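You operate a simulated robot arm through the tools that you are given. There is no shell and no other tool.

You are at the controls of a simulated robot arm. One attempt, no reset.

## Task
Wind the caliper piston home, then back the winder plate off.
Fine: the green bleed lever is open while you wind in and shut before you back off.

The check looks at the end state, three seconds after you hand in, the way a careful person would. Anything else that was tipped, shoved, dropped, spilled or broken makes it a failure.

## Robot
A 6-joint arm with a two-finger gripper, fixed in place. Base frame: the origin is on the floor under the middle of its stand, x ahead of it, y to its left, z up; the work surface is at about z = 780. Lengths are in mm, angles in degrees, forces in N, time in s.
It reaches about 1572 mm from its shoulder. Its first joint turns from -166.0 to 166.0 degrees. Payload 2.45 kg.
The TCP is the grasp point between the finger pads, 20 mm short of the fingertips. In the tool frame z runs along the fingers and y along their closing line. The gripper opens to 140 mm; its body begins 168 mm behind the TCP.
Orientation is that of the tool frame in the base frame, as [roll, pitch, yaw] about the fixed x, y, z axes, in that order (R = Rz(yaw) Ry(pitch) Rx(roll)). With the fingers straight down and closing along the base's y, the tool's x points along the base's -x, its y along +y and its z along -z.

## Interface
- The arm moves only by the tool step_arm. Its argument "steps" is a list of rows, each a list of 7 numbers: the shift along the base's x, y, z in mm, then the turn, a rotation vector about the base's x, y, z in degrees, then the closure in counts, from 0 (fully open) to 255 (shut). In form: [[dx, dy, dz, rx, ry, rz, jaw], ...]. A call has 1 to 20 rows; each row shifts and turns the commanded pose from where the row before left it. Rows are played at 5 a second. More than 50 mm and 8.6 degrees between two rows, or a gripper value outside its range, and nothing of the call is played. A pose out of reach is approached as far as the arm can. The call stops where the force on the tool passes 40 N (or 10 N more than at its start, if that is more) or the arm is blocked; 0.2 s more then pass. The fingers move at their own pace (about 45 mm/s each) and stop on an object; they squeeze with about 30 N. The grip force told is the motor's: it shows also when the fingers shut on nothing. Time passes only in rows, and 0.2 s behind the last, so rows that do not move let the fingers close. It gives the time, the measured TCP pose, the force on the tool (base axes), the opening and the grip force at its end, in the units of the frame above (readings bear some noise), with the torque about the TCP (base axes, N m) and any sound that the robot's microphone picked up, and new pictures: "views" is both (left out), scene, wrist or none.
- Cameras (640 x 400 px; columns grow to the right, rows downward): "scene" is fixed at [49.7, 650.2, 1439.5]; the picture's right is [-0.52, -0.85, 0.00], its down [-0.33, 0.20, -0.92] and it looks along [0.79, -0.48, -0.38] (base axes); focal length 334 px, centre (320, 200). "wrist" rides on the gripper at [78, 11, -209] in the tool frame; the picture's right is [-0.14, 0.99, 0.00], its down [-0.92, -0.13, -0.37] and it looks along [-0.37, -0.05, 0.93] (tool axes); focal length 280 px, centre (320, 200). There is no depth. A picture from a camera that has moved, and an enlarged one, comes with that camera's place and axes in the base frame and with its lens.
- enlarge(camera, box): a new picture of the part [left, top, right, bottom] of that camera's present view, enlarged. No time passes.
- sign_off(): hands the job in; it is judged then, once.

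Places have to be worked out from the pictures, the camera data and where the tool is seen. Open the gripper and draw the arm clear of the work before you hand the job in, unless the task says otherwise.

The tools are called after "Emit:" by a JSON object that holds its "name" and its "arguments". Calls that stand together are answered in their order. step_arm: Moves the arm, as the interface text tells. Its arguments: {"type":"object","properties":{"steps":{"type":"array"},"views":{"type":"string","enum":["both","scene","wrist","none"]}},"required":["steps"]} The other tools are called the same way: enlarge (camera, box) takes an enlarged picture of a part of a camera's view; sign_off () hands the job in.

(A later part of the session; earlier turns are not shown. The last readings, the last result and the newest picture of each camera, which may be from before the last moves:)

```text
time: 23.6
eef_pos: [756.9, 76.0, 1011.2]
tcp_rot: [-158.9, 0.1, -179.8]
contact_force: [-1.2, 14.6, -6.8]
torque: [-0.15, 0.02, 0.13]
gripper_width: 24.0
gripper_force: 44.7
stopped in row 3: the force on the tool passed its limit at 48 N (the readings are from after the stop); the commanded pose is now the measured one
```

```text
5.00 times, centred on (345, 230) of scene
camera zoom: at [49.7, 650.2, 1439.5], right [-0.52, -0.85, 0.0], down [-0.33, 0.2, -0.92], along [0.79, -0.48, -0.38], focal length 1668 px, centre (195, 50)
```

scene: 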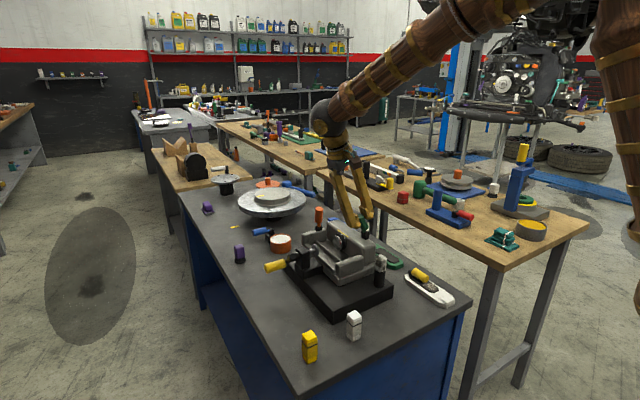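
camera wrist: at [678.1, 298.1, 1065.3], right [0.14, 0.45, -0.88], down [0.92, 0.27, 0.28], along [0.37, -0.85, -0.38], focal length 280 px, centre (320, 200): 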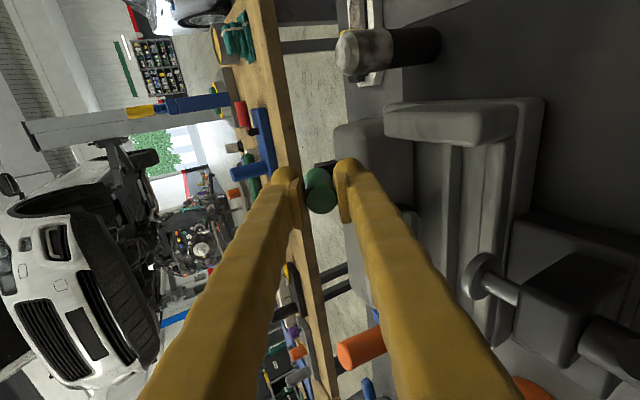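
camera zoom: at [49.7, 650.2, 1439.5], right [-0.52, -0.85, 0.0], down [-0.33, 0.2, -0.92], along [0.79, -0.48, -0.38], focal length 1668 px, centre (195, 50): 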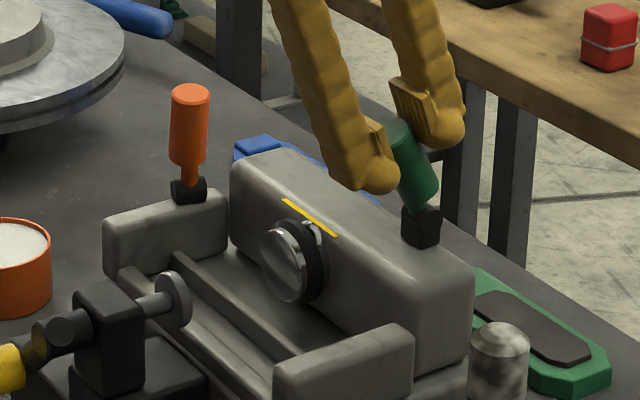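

It stopped at about 66–67° with a tangential reaction, which looks like the end stop. I'll press once more gently to confirm it doesn't move further.

Emit:
{"name": "step_arm", "arguments": {"steps": [[0, -1.0, 0.3, 1, 0, 0, 220], [0, -1.0, 0.3, 1, 0, 0, 220], [0, -1.0, 0.3, 1, 0, 0, 220], [0, -1.0, 0.3, 1, 0, 0, 220]], "views": "wrist"}}

Emit:
{"name": "enlarge", "arguments": {"camera": "scene", "box": [290, 190, 400, 270]}}

```text
time: 24.2
eef_pos: [757.3, 74.0, 1011.4]
tcp_rot: [-161.3, 0.1, -179.9]
contact_force: [2.9, 11.7, -8.8]
torque: [-0.39, 0.0, 0.05]
gripper_width: 24.3
gripper_force: 45.2
stopped in row 3: the force on the tool passed its limit at 42 N (the readings are from after the stop); the commanded pose is now the measured one
camera wrist: at [677.9, 151.5, 1204.9], right [0.14, 0.94, -0.32], down [0.92, 0.0, 0.39], along [0.37, -0.35, -0.86], focal length 280 px, centre (320, 200)
```

wrist: 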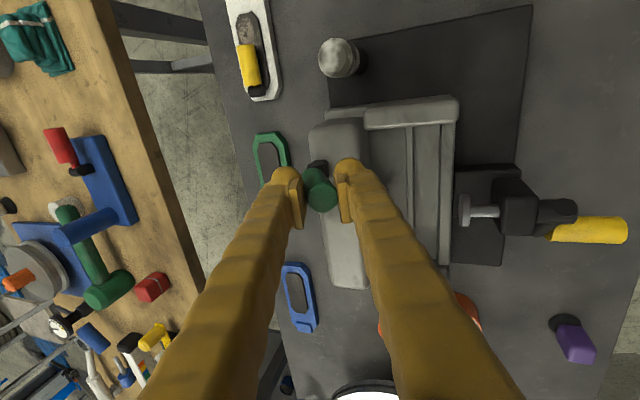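

```text
5.00 times, centred on (345, 230) of scene
camera zoom: at [49.7, 650.2, 1439.5], right [-0.52, -0.85, 0.0], down [-0.33, 0.2, -0.92], along [0.79, -0.48, -0.38], focal length 1668 px, centre (195, 50)
```

zoom: 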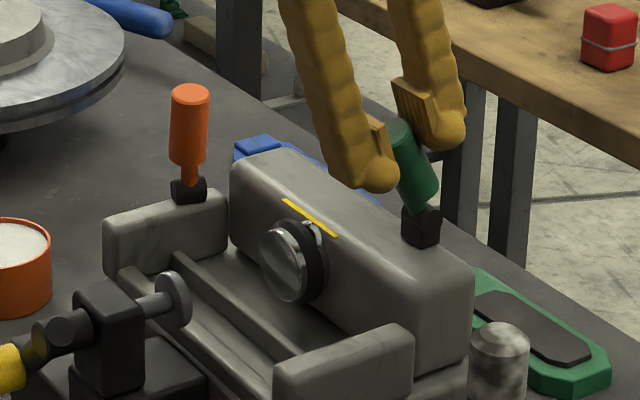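

The lever is at its upper stop (≈65°), unmoved by further pressing. I'll release, retreat along the finger axis, and look at the winder from above.

Emit:
{"name": "step_arm", "arguments": {"steps": [[0, 0.5, 0, 0, 0, 0, 190], [0, 0, 0, 0, 0, 0, 165], [0, 0, 0, 0, 0, 0, 165], [0, 10, 30, 0, 0, 0, 165], [0, 13, 38, 0, 0, 0, 165], [0, 13, 38, 0, 0, 0, 165], [0, 30, 20, 0, 0, 0, 100], [0, 40, 0, 0, 0, 0, 60], [0, 40, 0, 0, 0, 0, 60], [0, 0, 0, 0, 0, 0, 60]]}}

Emit:
{"name": "enlarge", "arguments": {"camera": "scene", "box": [250, 190, 400, 300]}}

Emit:
{"name": "enlarge", "arguments": {"camera": "wrist", "box": [230, 120, 450, 260]}}

```text
time: 26.4
eef_pos: [757.9, 218.9, 1137.7]
tcp_rot: [-161.2, 0.1, -179.9]
contact_force: [-0.4, 0.3, 0.3]
torque: [0.0, 0.05, 0.0]
gripper_width: 107.0
gripper_force: 0.0
camera wrist: at [678.1, 295.4, 1331.1], right [0.14, 0.94, -0.32], down [0.92, 0.0, 0.39], along [0.37, -0.35, -0.86], focal length 280 px, centre (320, 200)
```

scene: 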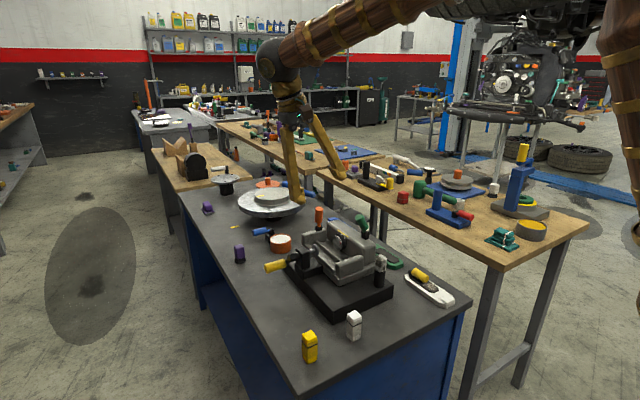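
wrist: 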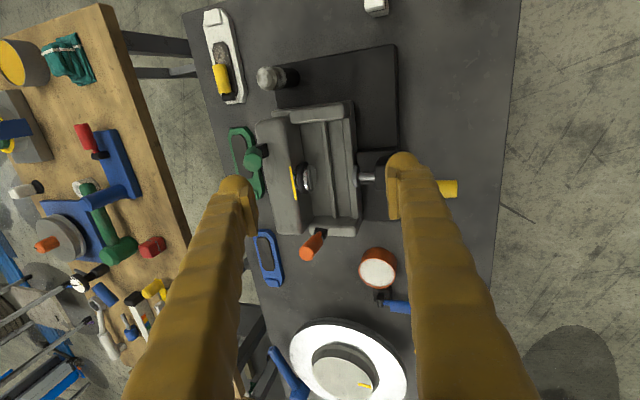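

```text
3.64 times, centred on (325, 245) of scene
camera zoom: at [49.7, 650.2, 1439.5], right [-0.52, -0.85, 0.0], down [-0.33, 0.2, -0.92], along [0.79, -0.48, -0.38], focal length 1213 px, centre (302, 36)
```

zoom: 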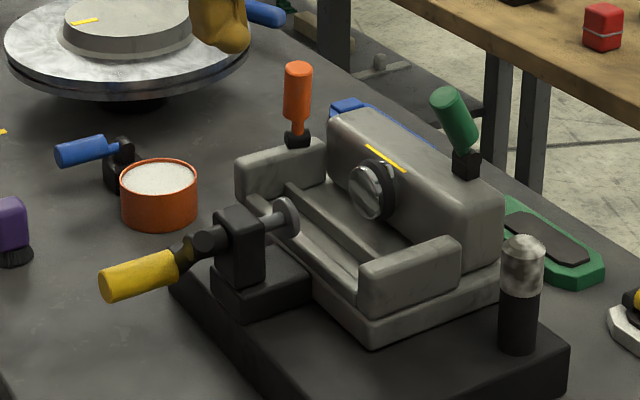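

```text
2.86 times, centred on (340, 190) of wrist
camera zoom: at [678.1, 295.4, 1331.1], right [0.14, 0.94, -0.32], down [0.92, 0.0, 0.39], along [0.37, -0.35, -0.86], focal length 801 px, centre (263, 229)
```

zoom: 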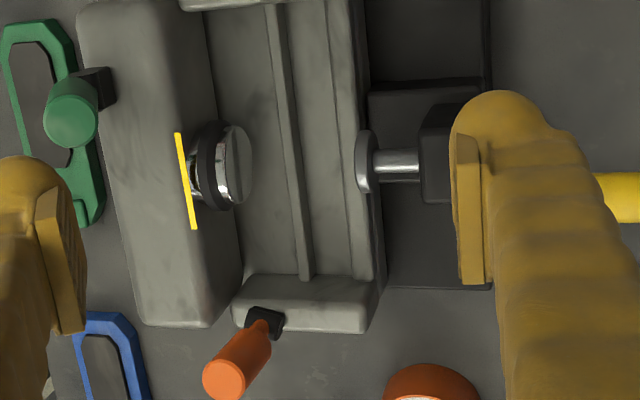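

The green lever stays open. Now the crank: I'll swing the tool to point along −y from beyond the crank handle, staying high, to look at the crank end-on.

Emit:
{"name": "step_arm", "arguments": {"steps": [[10, 24, -10, -7.9, 0, 0, 100], [10, 24, -10, -7.9, 0, 0, 140], [10, 24, -10, -7.9, 0, 0, 180], [10, 24, -10, -7.9, 0, 0, 220], [10, 24, -10, -7.9, 0, 0, 255], [10, 24, -10, -7.9, 0, 0, 255], [10, 24, -10, -7.9, 0, 0, 255], [10, 24, -10, -7.9, 0, 0, 255], [10, 24, -10, -8.0, 0, 0, 255], [0, 0, 0, 0, 0, 0, 255]]}}

Emit:
{"name": "enlarge", "arguments": {"camera": "wrist", "box": [300, 60, 620, 260]}}

```text
time: 28.6
eef_pos: [838.9, 368.0, 1011.2]
tcp_rot: [-93.5, 0.0, -174.8]
contact_force: [0.1, -0.3, 0.2]
torque: [0.01, -0.03, 0.01]
gripper_width: 0.0
gripper_force: 29.4
out of reach, approached as far as the arm can: row 8, 9
camera wrist: at [740.8, 568.6, 1011.7], right [0.13, 0.07, -0.99], down [0.89, 0.44, 0.15], along [0.45, -0.89, -0.01], focal length 280 px, centre (320, 200)
```

scene: 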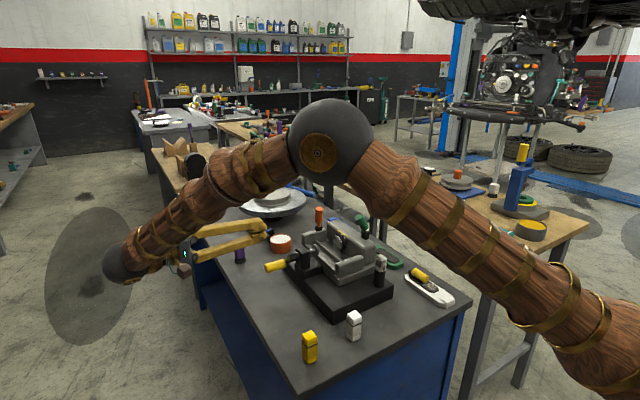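
wrist: 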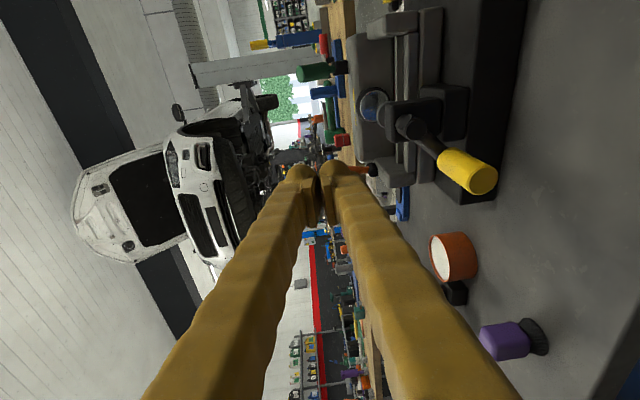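

```text
2.00 times, centred on (460, 160) of wrist
camera zoom: at [740.8, 568.6, 1011.7], right [0.13, 0.07, -0.99], down [0.89, 0.44, 0.15], along [0.45, -0.89, -0.01], focal length 561 px, centre (40, 280)
```

zoom: 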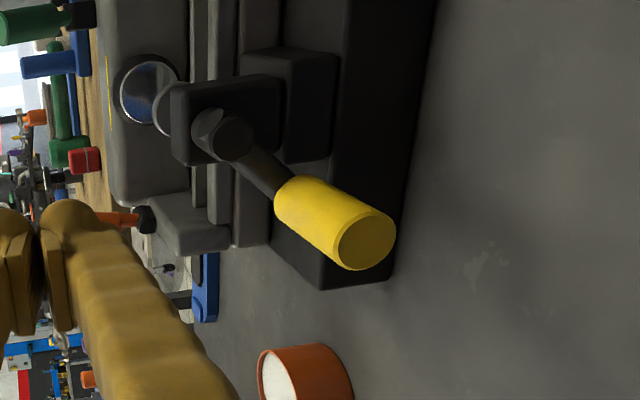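

The crank's yellow handle runs along y from about (855, 283, 872) to (858, 344, 866), on an axis near x≈823, z≈901, so radius ≈47 mm. The tool hit its reach limit out there, so I'll come back in −y and tilt it to about 75° instead.

Emit:
{"name": "step_arm", "arguments": {"steps": [[0, -30, 0, 7.5, 0, 0, 255], [0, -30, 0, 7.5, 0, 0, 255], [0, 0, 0, 0, 0, 0, 255]]}}

```text
time: 29.4
eef_pos: [838.3, 309.0, 1008.9]
tcp_rot: [-108.6, 1.3, -175.0]
contact_force: [-0.4, -0.6, 0.4]
torque: [0.02, -0.01, -0.01]
gripper_width: 0.0
gripper_force: 29.6
camera wrist: at [741.1, 502.2, 1063.2], right [0.13, 0.33, -0.94], down [0.89, 0.39, 0.26], along [0.45, -0.86, -0.24], focal length 280 px, centre (320, 200)
```

scene: 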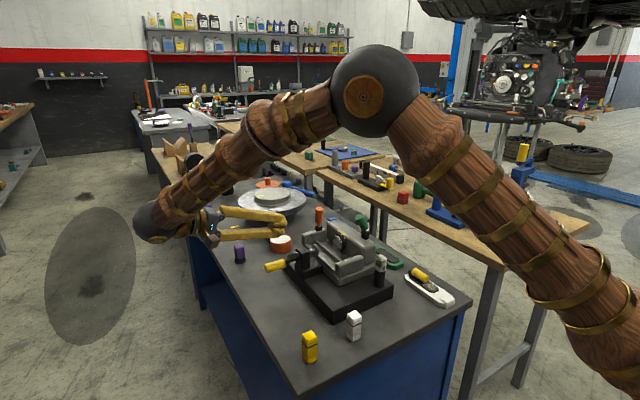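
wrist: 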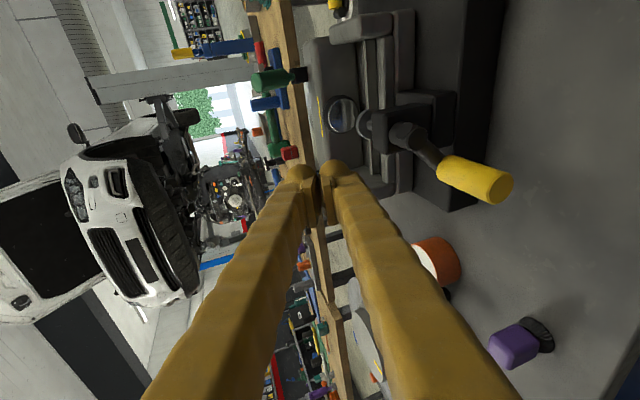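

Reachable here. I'll square the yaw and descend on the −x side of the crank circle (x≈780, y≈327), clear of the handle and post.

Emit:
{"name": "step_arm", "arguments": {"steps": [[-15, 5, 0, 0, 0, -2.5, 255], [-20, 6, 0, 0, 0, -2.5, 255], [-20, 6, 0, 0, 0, 0, 255], [0, 0, -40, 0, 0, 0, 255], [0, 0, -40, 0, 0, 0, 255], [0, 0, 0, 0, 0, 0, 255]]}}

Emit:
{"name": "enlarge", "arguments": {"camera": "scene", "box": [220, 190, 400, 310]}}

```text
time: 30.9
eef_pos: [783.7, 325.2, 931.3]
tcp_rot: [-108.5, 1.4, 179.9]
contact_force: [-0.3, -0.1, -1.0]
torque: [0.0, -0.02, 0.01]
gripper_width: 0.0
gripper_force: 29.1
camera wrist: at [703.2, 525.1, 985.2], right [0.16, 0.31, -0.94], down [0.92, 0.31, 0.26], along [0.37, -0.9, -0.24], focal length 280 px, centre (320, 200)
```

scene: 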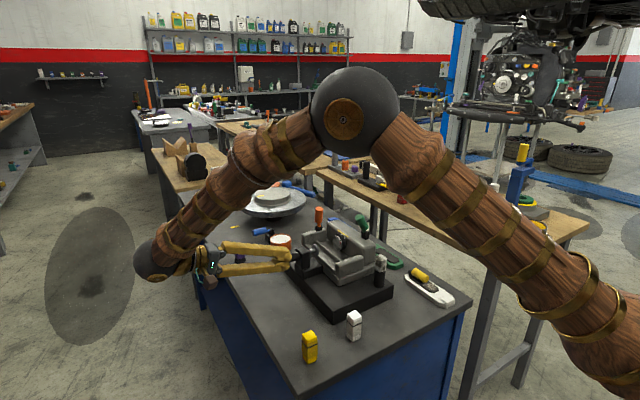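
wrist: 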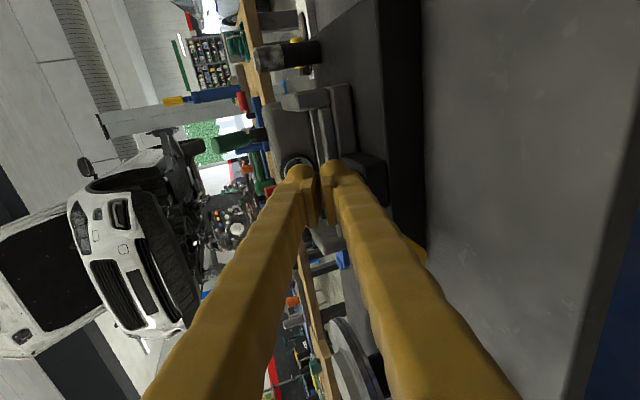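

```text
3.33 times, centred on (310, 250) of scene
camera zoom: at [49.7, 650.2, 1439.5], right [-0.52, -0.85, 0.0], down [-0.33, 0.2, -0.92], along [0.79, -0.48, -0.38], focal length 1112 px, centre (353, 33)
```

zoom: 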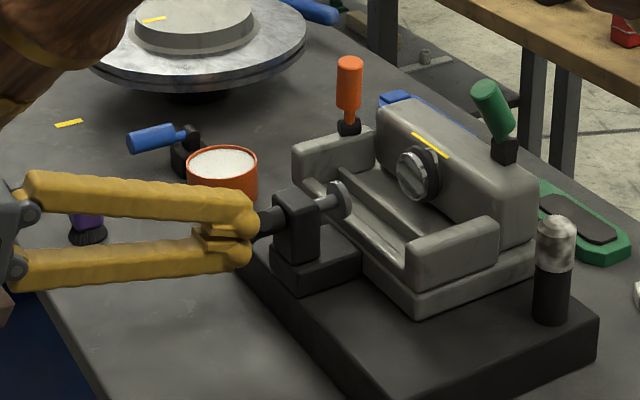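

I'm at the −x side of the crank. I'll descend to the bottom of the circle and push the handle toward +x/up a little with the closed fingers, to learn which way the plate moves.

Emit:
{"name": "step_arm", "arguments": {"steps": [[0, 0, -38, 0, 0, 0, 255], [0, 0, -38, 0, 0, 0, 255], [15, 0, 0, 0, 0, 0, 255], [16, 0, 0, 0, 0, 0, 255], [8, 0, -0.5, 0, 0, 0, 255], [8, 0, 0.7, 0, 0, 0, 255], [8, 0, 2.1, 0, 0, 0, 255], [0, 0, 0, 0, 0, 0, 255]]}}

Emit:
{"name": "enlarge", "arguments": {"camera": "scene", "box": [220, 190, 400, 310]}}

Emit:
{"name": "enlarge", "arguments": {"camera": "wrist", "box": [230, 60, 490, 260]}}

```text
time: 32.5
eef_pos: [833.7, 326.0, 853.9]
tcp_rot: [-108.4, 0.9, 179.5]
contact_force: [-12.5, -0.9, -6.0]
torque: [0.03, -0.03, -0.17]
gripper_width: 0.1
gripper_force: 29.0
stopped in row 8: the force on the tool passed its limit at 52 N (the readings are from after the stop); the commanded pose is now the measured one
camera wrist: at [755.0, 527.1, 907.7], right [0.15, 0.31, -0.94], down [0.92, 0.3, 0.25], along [0.36, -0.9, -0.24], focal length 280 px, centre (320, 200)
```

scene: 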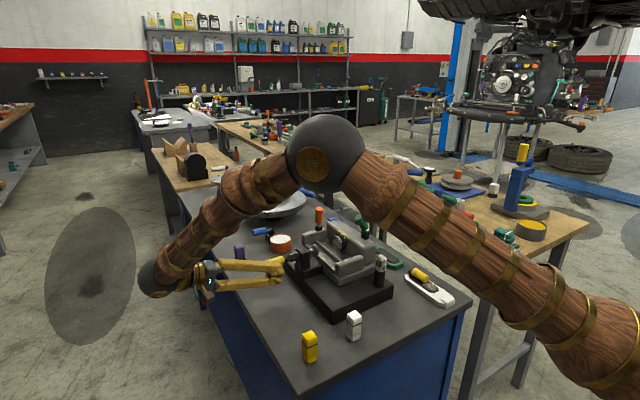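
wrist: 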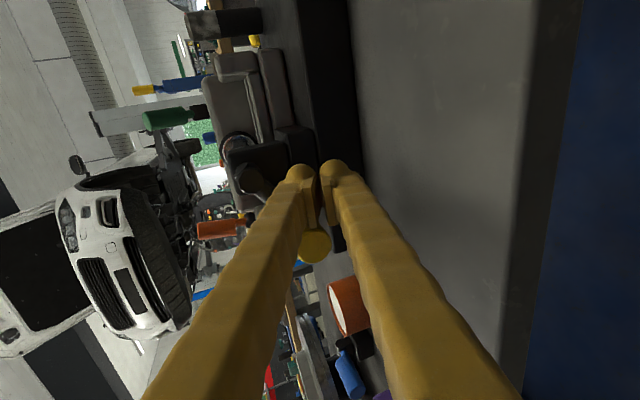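

```text
3.33 times, centred on (310, 250) of scene
camera zoom: at [49.7, 650.2, 1439.5], right [-0.52, -0.85, 0.0], down [-0.33, 0.2, -0.92], along [0.79, -0.48, -0.38], focal length 1112 px, centre (353, 33)
```

zoom: 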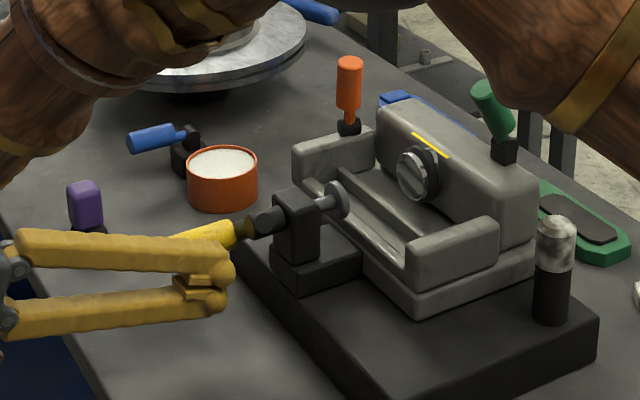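

```text
2.00 times, centred on (360, 160) of wrist
camera zoom: at [755.0, 527.1, 907.7], right [0.15, 0.31, -0.94], down [0.92, 0.3, 0.25], along [0.36, -0.9, -0.24], focal length 561 px, centre (240, 280)
```

zoom: 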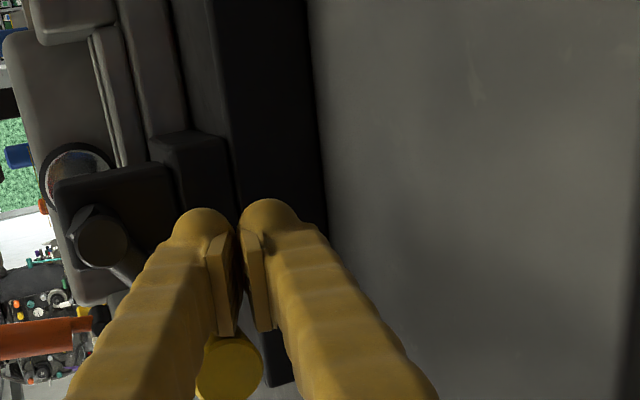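

Contact made with the handle, with a spike. I'll push again more slowly along the tangent (+x, +z) and watch whether it yields.

Emit:
{"name": "step_arm", "arguments": {"steps": [[1.2, 0, 0.3, 0, 0, 0, 255], [1.2, 0, 0.4, 0, 0, 0, 255], [1.2, 0, 0.4, 0, 0, 0, 255], [1.2, 0, 0.4, 0, 0, 0, 255], [1.2, 0, 0.5, 0, 0, 0, 255], [1.2, 0, 0.5, 0, 0, 0, 255]], "views": "wrist"}}

Emit:
{"name": "enlarge", "arguments": {"camera": "scene", "box": [220, 190, 400, 310]}}

```text
time: 33.1
eef_pos: [833.5, 324.9, 853.5]
tcp_rot: [-108.4, 0.6, 179.5]
contact_force: [-11.5, 0.9, -4.6]
torque: [0.08, -0.02, -0.11]
gripper_width: 0.0
gripper_force: 29.3
stopped in row 3: the force on the tool passed its limit at 44 N (the readings are from after the stop); the commanded pose is now the measured one
camera wrist: at [755.7, 527.2, 907.6], right [0.15, 0.31, -0.94], down [0.92, 0.3, 0.25], along [0.36, -0.9, -0.24], focal length 280 px, centre (320, 200)
```

wrist: 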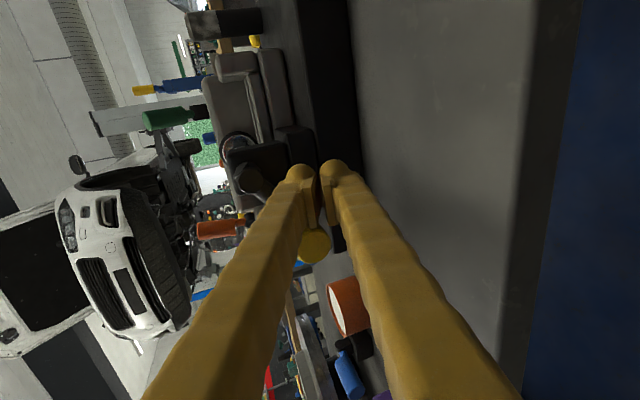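

```text
3.33 times, centred on (310, 250) of scene
camera zoom: at [49.7, 650.2, 1439.5], right [-0.52, -0.85, 0.0], down [-0.33, 0.2, -0.92], along [0.79, -0.48, -0.38], focal length 1112 px, centre (353, 33)
```

zoom: 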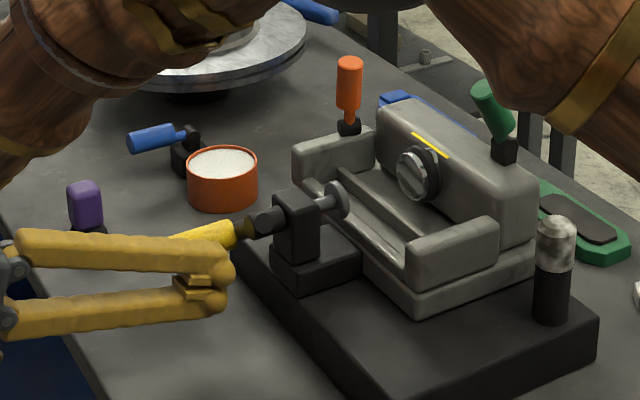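

It doesn't yield this way (over 40 N, no motion), so it's likely already at the backed-off end in this sense. I'll go around over the top and try pushing the handle the other way (down and toward −x).

Emit:
{"name": "step_arm", "arguments": {"steps": [[-20, 0, 0, 0, 0, 0, 255], [-15, 0, 20, 0, 0, 0, 255], [0, 0, 45, 0, 0, 0, 255], [0, 0, 40, 0, 0, 0, 255], [30, 0, 10, 0, 0, 0, 255], [40, 0, 0, 0, 0, 0, 255], [10, 0, -15, 0, 0, 0, 255], [-5, 0, -15, 0, 0, 0, 255], [0, 0, 0, 0, 0, 0, 255]]}}

Emit:
{"name": "enlarge", "arguments": {"camera": "scene", "box": [220, 190, 400, 310]}}

Emit:
{"name": "enlarge", "arguments": {"camera": "wrist", "box": [230, 60, 490, 260]}}

```text
time: 35.1
eef_pos: [875.6, 325.1, 937.8]
tcp_rot: [-108.4, 0.9, 179.5]
contact_force: [0.7, 0.0, -0.4]
torque: [0.02, 0.0, 0.01]
gripper_width: 0.3
gripper_force: 29.5
camera wrist: at [797.6, 527.5, 992.1], right [0.15, 0.31, -0.94], down [0.92, 0.3, 0.25], along [0.36, -0.9, -0.24], focal length 280 px, centre (320, 200)
```

scene: 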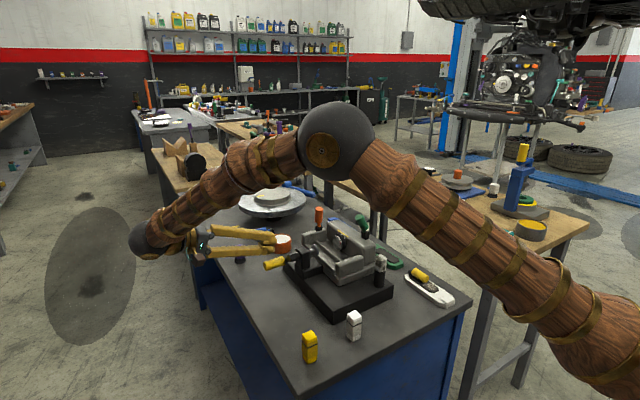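
wrist: 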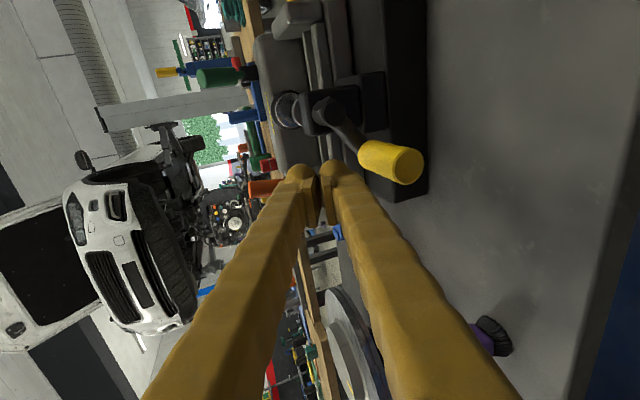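

```text
3.33 times, centred on (310, 250) of scene
camera zoom: at [49.7, 650.2, 1439.5], right [-0.52, -0.85, 0.0], down [-0.33, 0.2, -0.92], along [0.79, -0.48, -0.38], focal length 1112 px, centre (353, 33)
```

zoom: 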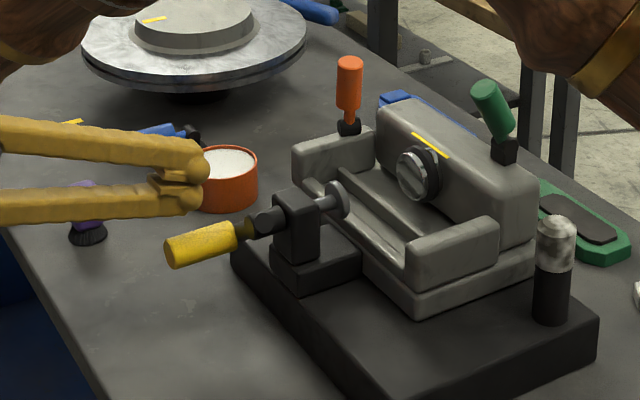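

```text
2.00 times, centred on (360, 160) of wrist
camera zoom: at [797.6, 527.5, 992.1], right [0.15, 0.31, -0.94], down [0.92, 0.3, 0.25], along [0.36, -0.9, -0.24], focal length 561 px, centre (240, 280)
```

zoom: 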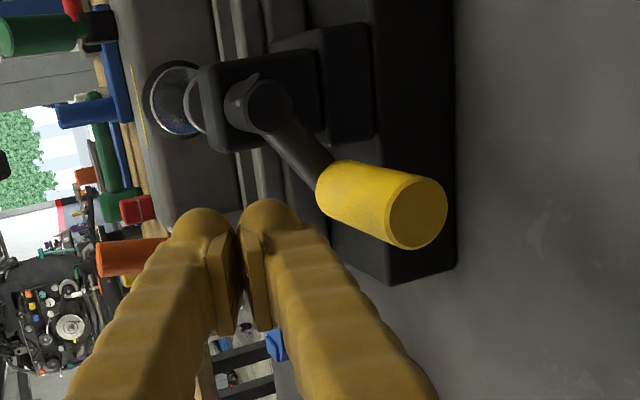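

The crank is unmoved; axis is about (820, 900), handle at (860, 868). Now I push it down from above in small steps.

Emit:
{"name": "step_arm", "arguments": {"steps": [[-3, 0, -12, 0, 0, 0, 255], [-3.6, 0, -12.8, 0, 0, 0, 255], [0.9, 0, -4.3, 0, 0, 0, 255], [0.6, 0, -4.5, 0, 0, 0, 255], [0.2, 0, -4.4, 0, 0, 0, 255], [-0.2, 0, -4.4, 0, 0, 0, 255], [-0.6, 0, -4.5, 0, 0, 0, 255], [-0.9, 0, -4.3, 0, 0, 0, 255], [-1.4, 0, -4.2, 0, 0, 0, 255]]}}

Emit:
{"name": "enlarge", "arguments": {"camera": "scene", "box": [220, 190, 400, 310]}}

Emit:
{"name": "enlarge", "arguments": {"camera": "wrist", "box": [230, 60, 490, 260]}}

```text
time: 37.1
eef_pos: [867.2, 325.2, 883.6]
tcp_rot: [-108.4, 0.7, 179.5]
contact_force: [0.6, 0.1, 0.6]
torque: [0.01, -0.02, 0.0]
gripper_width: 0.0
gripper_force: 29.0
camera wrist: at [789.1, 527.1, 937.6], right [0.15, 0.31, -0.94], down [0.92, 0.3, 0.25], along [0.36, -0.9, -0.24], focal length 280 px, centre (320, 200)
```

scene: 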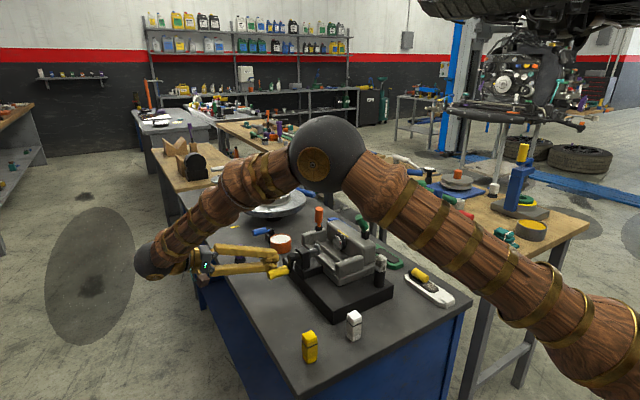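
wrist: 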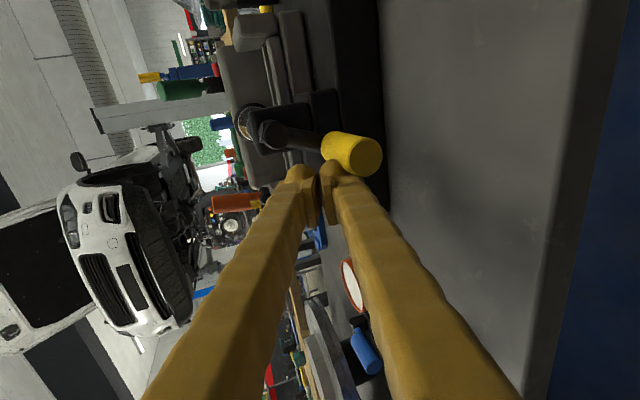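

```text
3.33 times, centred on (310, 250) of scene
camera zoom: at [49.7, 650.2, 1439.5], right [-0.52, -0.85, 0.0], down [-0.33, 0.2, -0.92], along [0.79, -0.48, -0.38], focal length 1112 px, centre (353, 33)
```

zoom: 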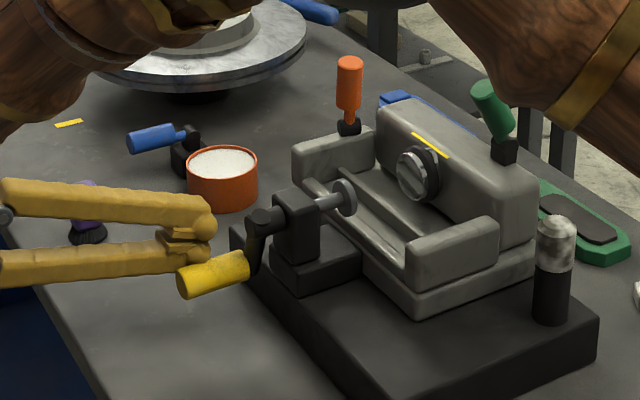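

```text
2.00 times, centred on (360, 160) of wrist
camera zoom: at [789.1, 527.1, 937.6], right [0.15, 0.31, -0.94], down [0.92, 0.3, 0.25], along [0.36, -0.9, -0.24], focal length 561 px, centre (240, 280)
```

zoom: 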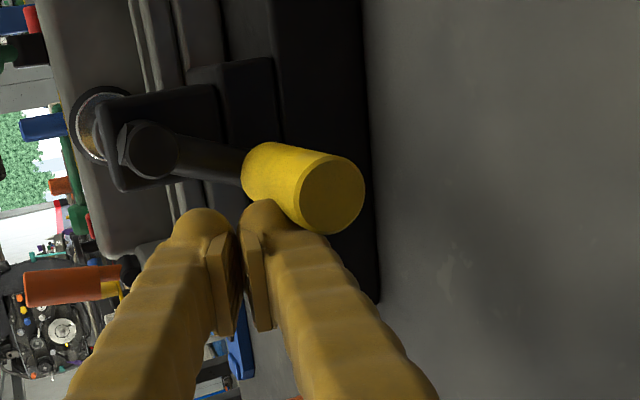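

The handle swung down easily and the plate advanced toward the piston, so this sense winds in. The circle fits axis (819, 900), R≈54. I'll carry it on around, half a turn first.

Emit:
{"name": "step_arm", "arguments": {"steps": [[-3.2, 0, -9.6, 0, 0, 0, 255], [-8.2, 0, -10.8, 0, 0, 0, 255], [-10.8, 0, -8.2, 0, 0, 0, 255], [-12.5, 0, -5.2, 0, 0, 0, 255], [-13.5, 0, -1.8, 0, 0, 0, 255], [-13.5, 0, 1.8, 0, 0, 0, 255], [-12.5, 0, 5.2, 0, 0, 0, 255], [-10.8, 0, 8.2, 0, 0, 0, 255], [-8.2, 0, 10.8, 0, 0, 0, 255], [-5.2, 0, 12.5, 0, 0, 0, 255], [-1.8, 0, 13.5, 0, 0, 0, 255]]}}

Emit:
{"name": "enlarge", "arguments": {"camera": "scene", "box": [220, 190, 400, 310]}}

Emit:
{"name": "enlarge", "arguments": {"camera": "wrist", "box": [230, 60, 490, 260]}}

```text
time: 39.5
eef_pos: [764.1, 323.3, 898.5]
tcp_rot: [-108.4, 0.9, 179.7]
contact_force: [-0.3, 1.7, -0.5]
torque: [-0.03, -0.04, -0.04]
gripper_width: 0.0
gripper_force: 29.2
camera wrist: at [685.7, 525.1, 953.4], right [0.15, 0.31, -0.94], down [0.92, 0.3, 0.25], along [0.36, -0.9, -0.24], focal length 280 px, centre (320, 200)
```

scene: 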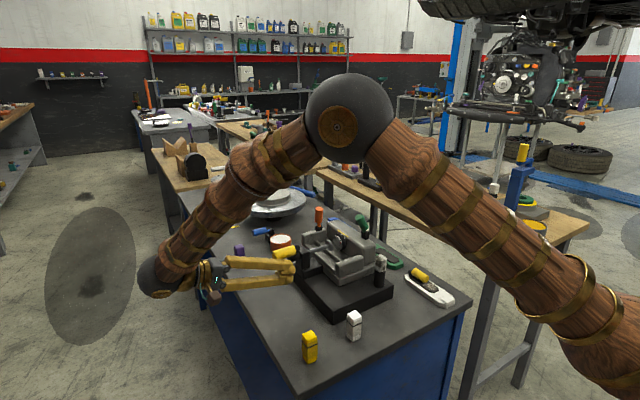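
wrist: 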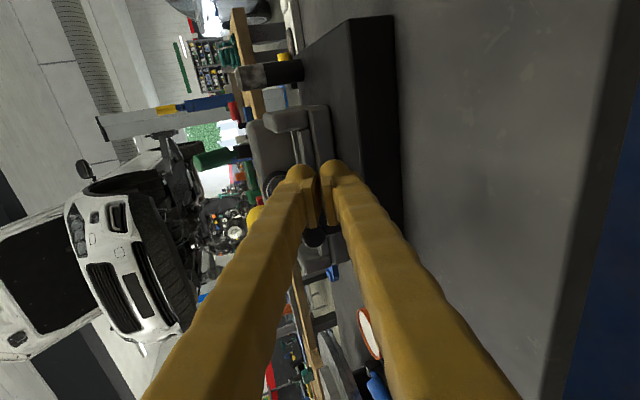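

```text
3.33 times, centred on (310, 250) of scene
camera zoom: at [49.7, 650.2, 1439.5], right [-0.52, -0.85, 0.0], down [-0.33, 0.2, -0.92], along [0.79, -0.48, -0.38], focal length 1112 px, centre (353, 33)
```

zoom: 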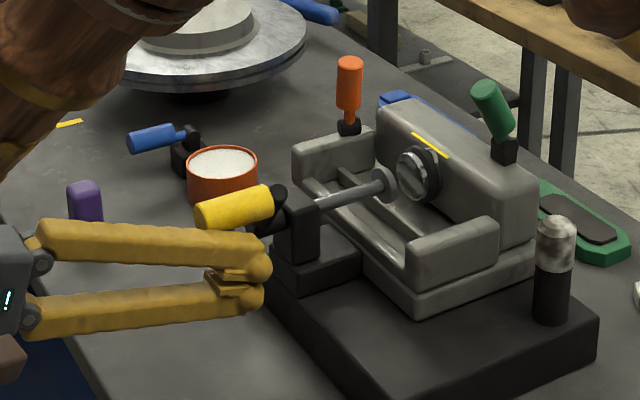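

```text
2.00 times, centred on (360, 160) of wrist
camera zoom: at [685.7, 525.1, 953.4], right [0.15, 0.31, -0.94], down [0.92, 0.3, 0.25], along [0.36, -0.9, -0.24], focal length 561 px, centre (240, 280)
```

zoom: 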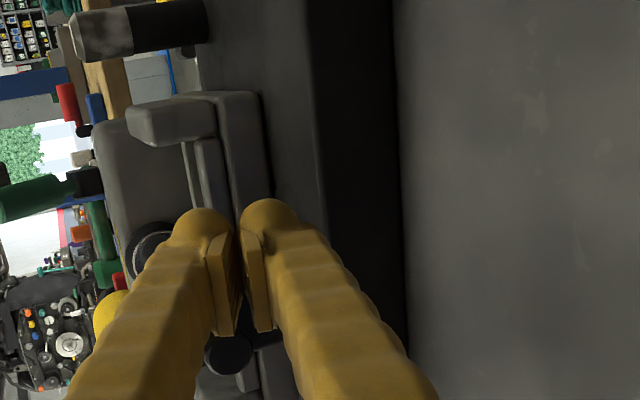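

The plate has already crossed most of the gap after about half a turn, so the screw is very coarse. I'll continue in finer steps now and watch for the plate meeting the piston.

Emit:
{"name": "step_arm", "arguments": {"steps": [[0.5, 0, 7.2, 0, 0, 0, 255], [1.5, 0, 7.1, 0, 0, 0, 255], [2.5, 0, 6.8, 0, 0, 0, 255], [3.4, 0, 6.5, 0, 0, 0, 255], [0, 0, 0, 0, 0, 0, 255]]}}

Emit:
{"name": "enlarge", "arguments": {"camera": "scene", "box": [260, 190, 380, 270]}}

Emit:
{"name": "enlarge", "arguments": {"camera": "wrist", "box": [230, 60, 490, 260]}}

```text
time: 40.7
eef_pos: [774.0, 325.9, 926.4]
tcp_rot: [-108.4, 0.9, 179.6]
contact_force: [-1.2, -1.3, 0.6]
torque: [0.03, -0.01, 0.02]
gripper_width: 0.2
gripper_force: 29.5
camera wrist: at [696.2, 527.1, 980.4], right [0.15, 0.31, -0.94], down [0.92, 0.3, 0.25], along [0.36, -0.9, -0.24], focal length 280 px, centre (320, 200)
```

scene: 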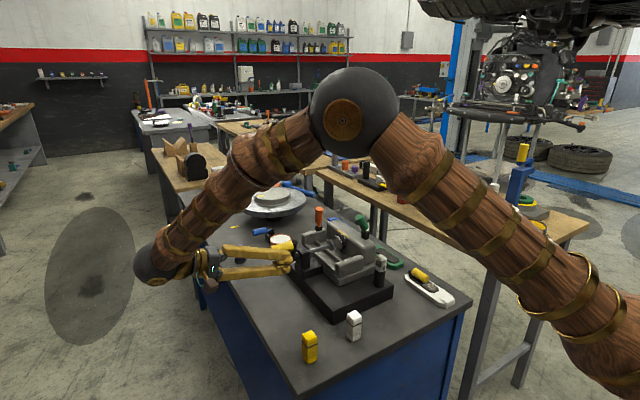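
wrist: 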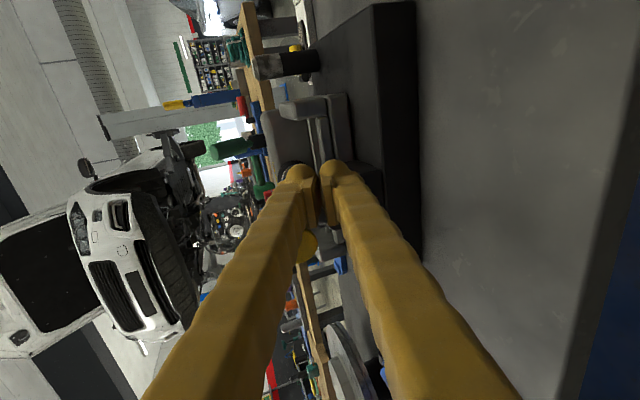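

```text
5.00 times, centred on (320, 230) of scene
camera zoom: at [49.7, 650.2, 1439.5], right [-0.52, -0.85, 0.0], down [-0.33, 0.2, -0.92], along [0.79, -0.48, -0.38], focal length 1668 px, centre (320, 50)
```

zoom: 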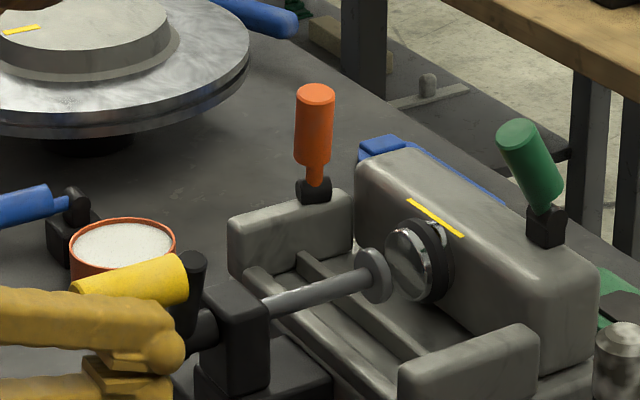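

```text
2.00 times, centred on (360, 160) of wrist
camera zoom: at [696.2, 527.1, 980.4], right [0.15, 0.31, -0.94], down [0.92, 0.3, 0.25], along [0.36, -0.9, -0.24], focal length 561 px, centre (240, 280)
```

zoom: 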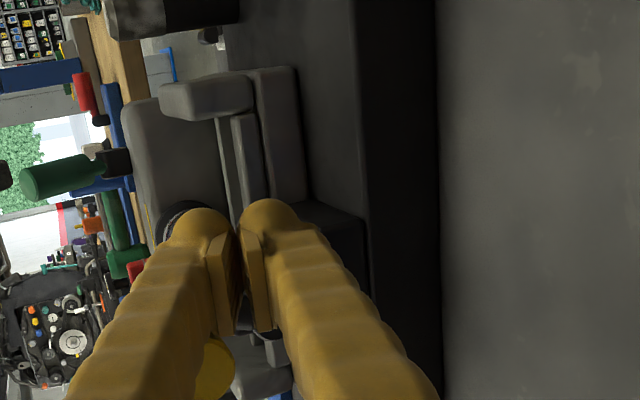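

Handle is at about ψ=−248° (nearly top), plate face near y≈140; ~28 mm to go before it meets the piston. I continue around over the top in 10° rows.

Emit:
{"name": "step_arm", "arguments": {"steps": [[5.2, 0, 7.4, 0, 0, 0, 255], [6.4, 0, 6.4, 0, 0, 0, 255], [7.4, 0, 5.2, 0, 0, 0, 255], [8.2, 0, 3.9, 0, 0, 0, 255], [8.8, 0, 2.3, 0, 0, 0, 255], [9, 0, 0.8, 0, 0, 0, 255], [9, 0, -0.8, 0, 0, 0, 255], [8.8, 0, -2.3, 0, 0, 0, 255], [8.2, 0, -3.9, 0, 0, 0, 255], [0, 0, 0, 0, 0, 0, 255]]}}

Emit:
{"name": "enlarge", "arguments": {"camera": "scene", "box": [260, 190, 380, 270]}}

Emit:
{"name": "enlarge", "arguments": {"camera": "wrist", "box": [230, 60, 490, 260]}}

```text
time: 42.9
eef_pos: [845.7, 323.7, 944.8]
tcp_rot: [-108.4, 0.9, 179.6]
contact_force: [-9.6, 0.1, 3.0]
torque: [-0.03, 0.23, -0.06]
gripper_width: 0.0
gripper_force: 29.1
camera wrist: at [767.2, 526.3, 998.8], right [0.15, 0.31, -0.94], down [0.92, 0.3, 0.25], along [0.36, -0.9, -0.24], focal length 280 px, centre (320, 200)
```

scene: 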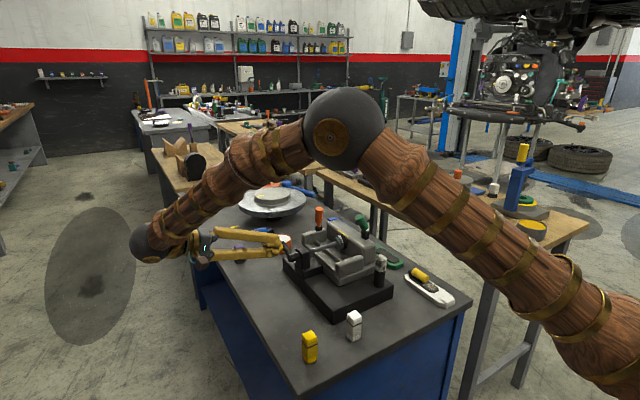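
wrist: 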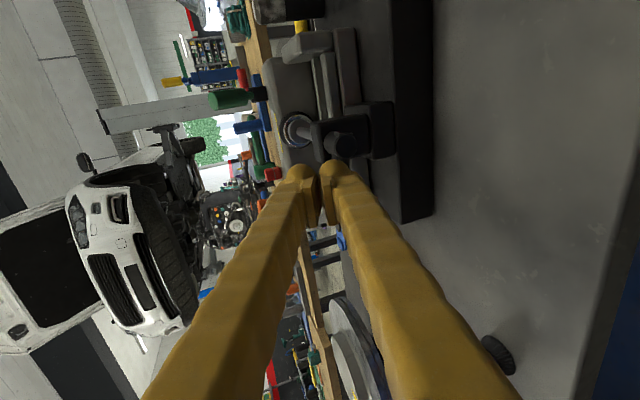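

```text
5.00 times, centred on (320, 230) of scene
camera zoom: at [49.7, 650.2, 1439.5], right [-0.52, -0.85, 0.0], down [-0.33, 0.2, -0.92], along [0.79, -0.48, -0.38], focal length 1668 px, centre (320, 50)
```

zoom: 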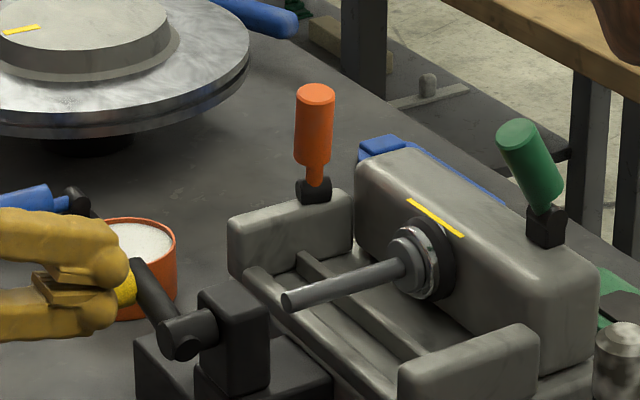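

```text
2.00 times, centred on (360, 160) of wrist
camera zoom: at [767.2, 526.3, 998.8], right [0.15, 0.31, -0.94], down [0.92, 0.3, 0.25], along [0.36, -0.9, -0.24], focal length 561 px, centre (240, 280)
```

zoom: 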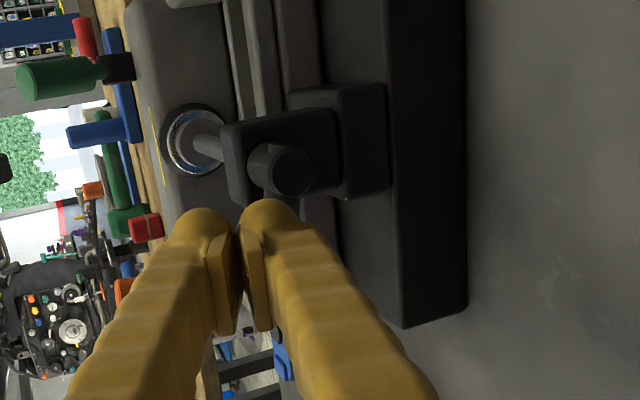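

The plate has now met the piston face. I'll press on in finer 6° rows, checking force and how the piston moves relative to the yellow line.

Emit:
{"name": "step_arm", "arguments": {"steps": [[5.3, 0, -3.8, 0, 0, 0, 255], [4.1, 0, -3.6, 0, 0, 0, 255], [3.7, 0, -4, 0, 0, 0, 255], [3.3, 0, -4.3, 0, 0, 0, 255], [0, 0, 0, 0, 0, 0, 255]]}}

Emit:
{"name": "enlarge", "arguments": {"camera": "scene", "box": [260, 190, 380, 270]}}

Emit:
{"name": "enlarge", "arguments": {"camera": "wrist", "box": [230, 60, 490, 260]}}

```text
time: 44.1
eef_pos: [861.1, 326.2, 930.9]
tcp_rot: [-108.5, 0.8, 179.6]
contact_force: [0.7, -0.3, 3.6]
torque: [-0.01, -0.02, 0.0]
gripper_width: 0.1
gripper_force: 29.3
camera wrist: at [783.3, 527.6, 985.0], right [0.15, 0.31, -0.94], down [0.92, 0.3, 0.25], along [0.36, -0.9, -0.24], focal length 280 px, centre (320, 200)
```

scene: 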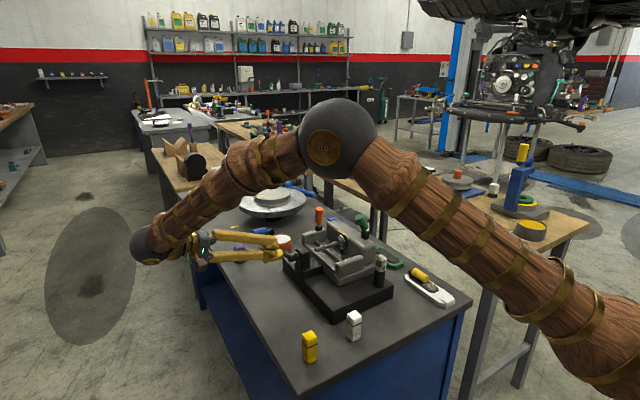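
wrist: 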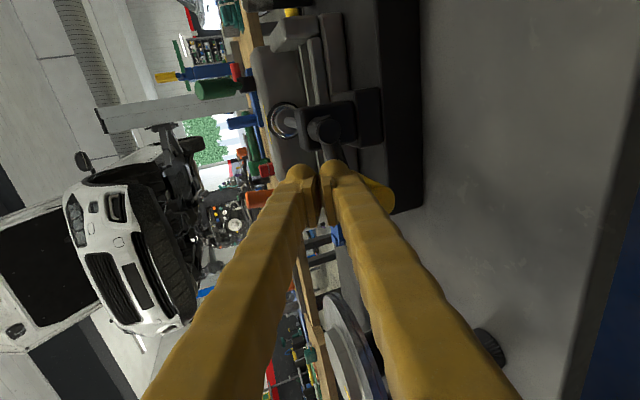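

```text
5.00 times, centred on (320, 230) of scene
camera zoom: at [49.7, 650.2, 1439.5], right [-0.52, -0.85, 0.0], down [-0.33, 0.2, -0.92], along [0.79, -0.48, -0.38], focal length 1668 px, centre (320, 50)
```

zoom: 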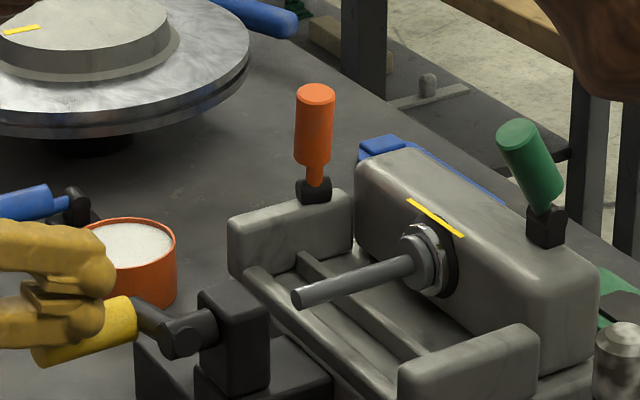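

```text
2.00 times, centred on (360, 160) of wrist
camera zoom: at [783.3, 527.6, 985.0], right [0.15, 0.31, -0.94], down [0.92, 0.3, 0.25], along [0.36, -0.9, -0.24], focal length 561 px, centre (240, 280)
```

zoom: 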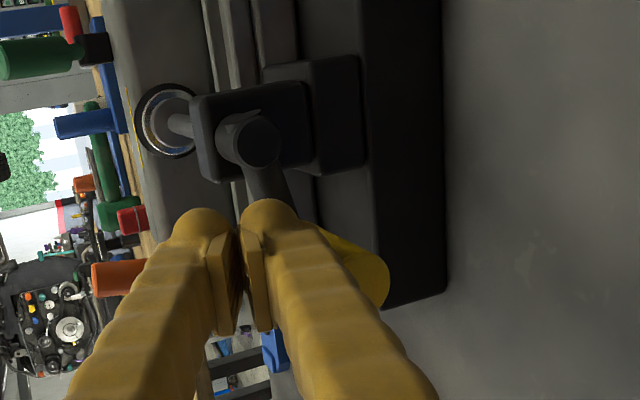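

The piston is going in (ring closer to the body), forces are light. Continuing.

Emit:
{"name": "step_arm", "arguments": {"steps": [[2.8, 0, -4.7, 0, 0, 0, 255], [2.3, 0, -4.9, 0, 0, 0, 255], [1.8, 0, -5.2, 0, 0, 0, 255], [1.2, 0, -5.3, 0, 0, 0, 255], [0.0, 0, 0, 0, 0, 0, 255]]}}

Emit:
{"name": "enlarge", "arguments": {"camera": "scene", "box": [260, 190, 380, 270]}}

Emit:
{"name": "enlarge", "arguments": {"camera": "wrist", "box": [230, 60, 490, 260]}}

```text
time: 45.3
eef_pos: [871.1, 325.1, 909.7]
tcp_rot: [-108.4, 0.8, 179.6]
contact_force: [1.2, -1.8, 3.0]
torque: [-0.07, -0.01, 0.0]
gripper_width: 0.0
gripper_force: 29.6
camera wrist: at [792.0, 526.5, 964.4], right [0.15, 0.31, -0.94], down [0.92, 0.3, 0.25], along [0.36, -0.9, -0.24], focal length 280 px, centre (320, 200)
```

scene: 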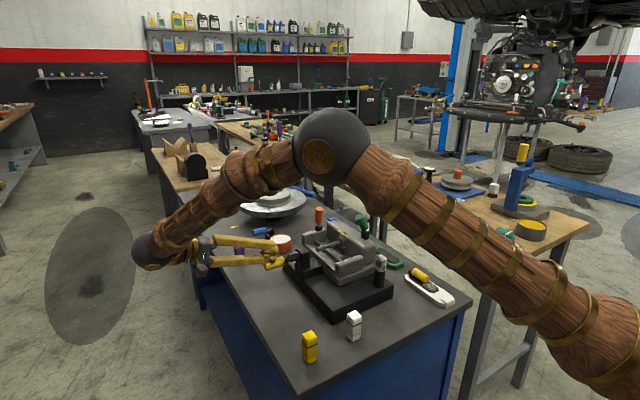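
wrist: 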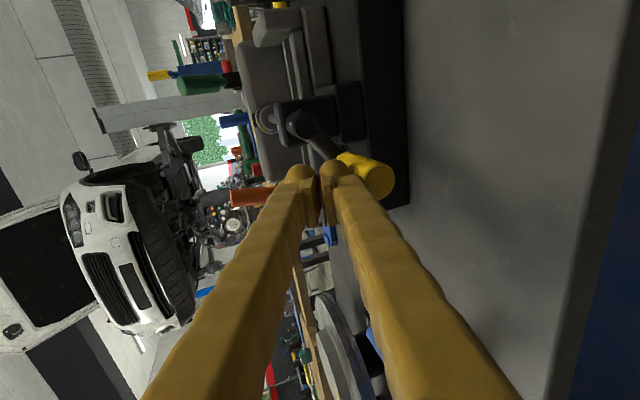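

```text
5.00 times, centred on (320, 230) of scene
camera zoom: at [49.7, 650.2, 1439.5], right [-0.52, -0.85, 0.0], down [-0.33, 0.2, -0.92], along [0.79, -0.48, -0.38], focal length 1668 px, centre (320, 50)
```

zoom: 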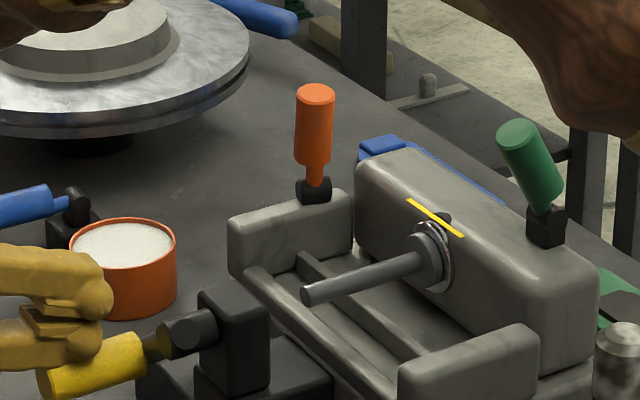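

```text
2.00 times, centred on (360, 160) of wrist
camera zoom: at [792.0, 526.5, 964.4], right [0.15, 0.31, -0.94], down [0.92, 0.3, 0.25], along [0.36, -0.9, -0.24], focal length 561 px, centre (240, 280)
```

zoom: 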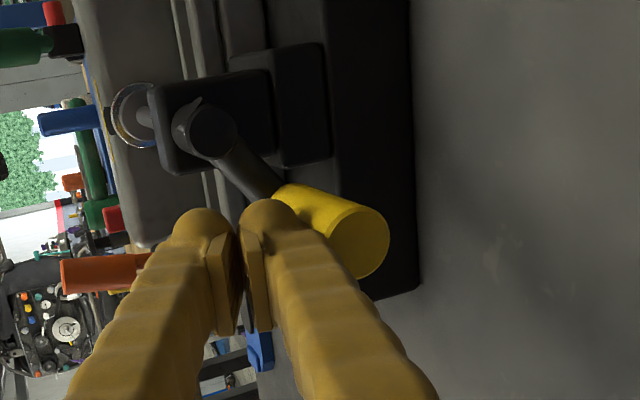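

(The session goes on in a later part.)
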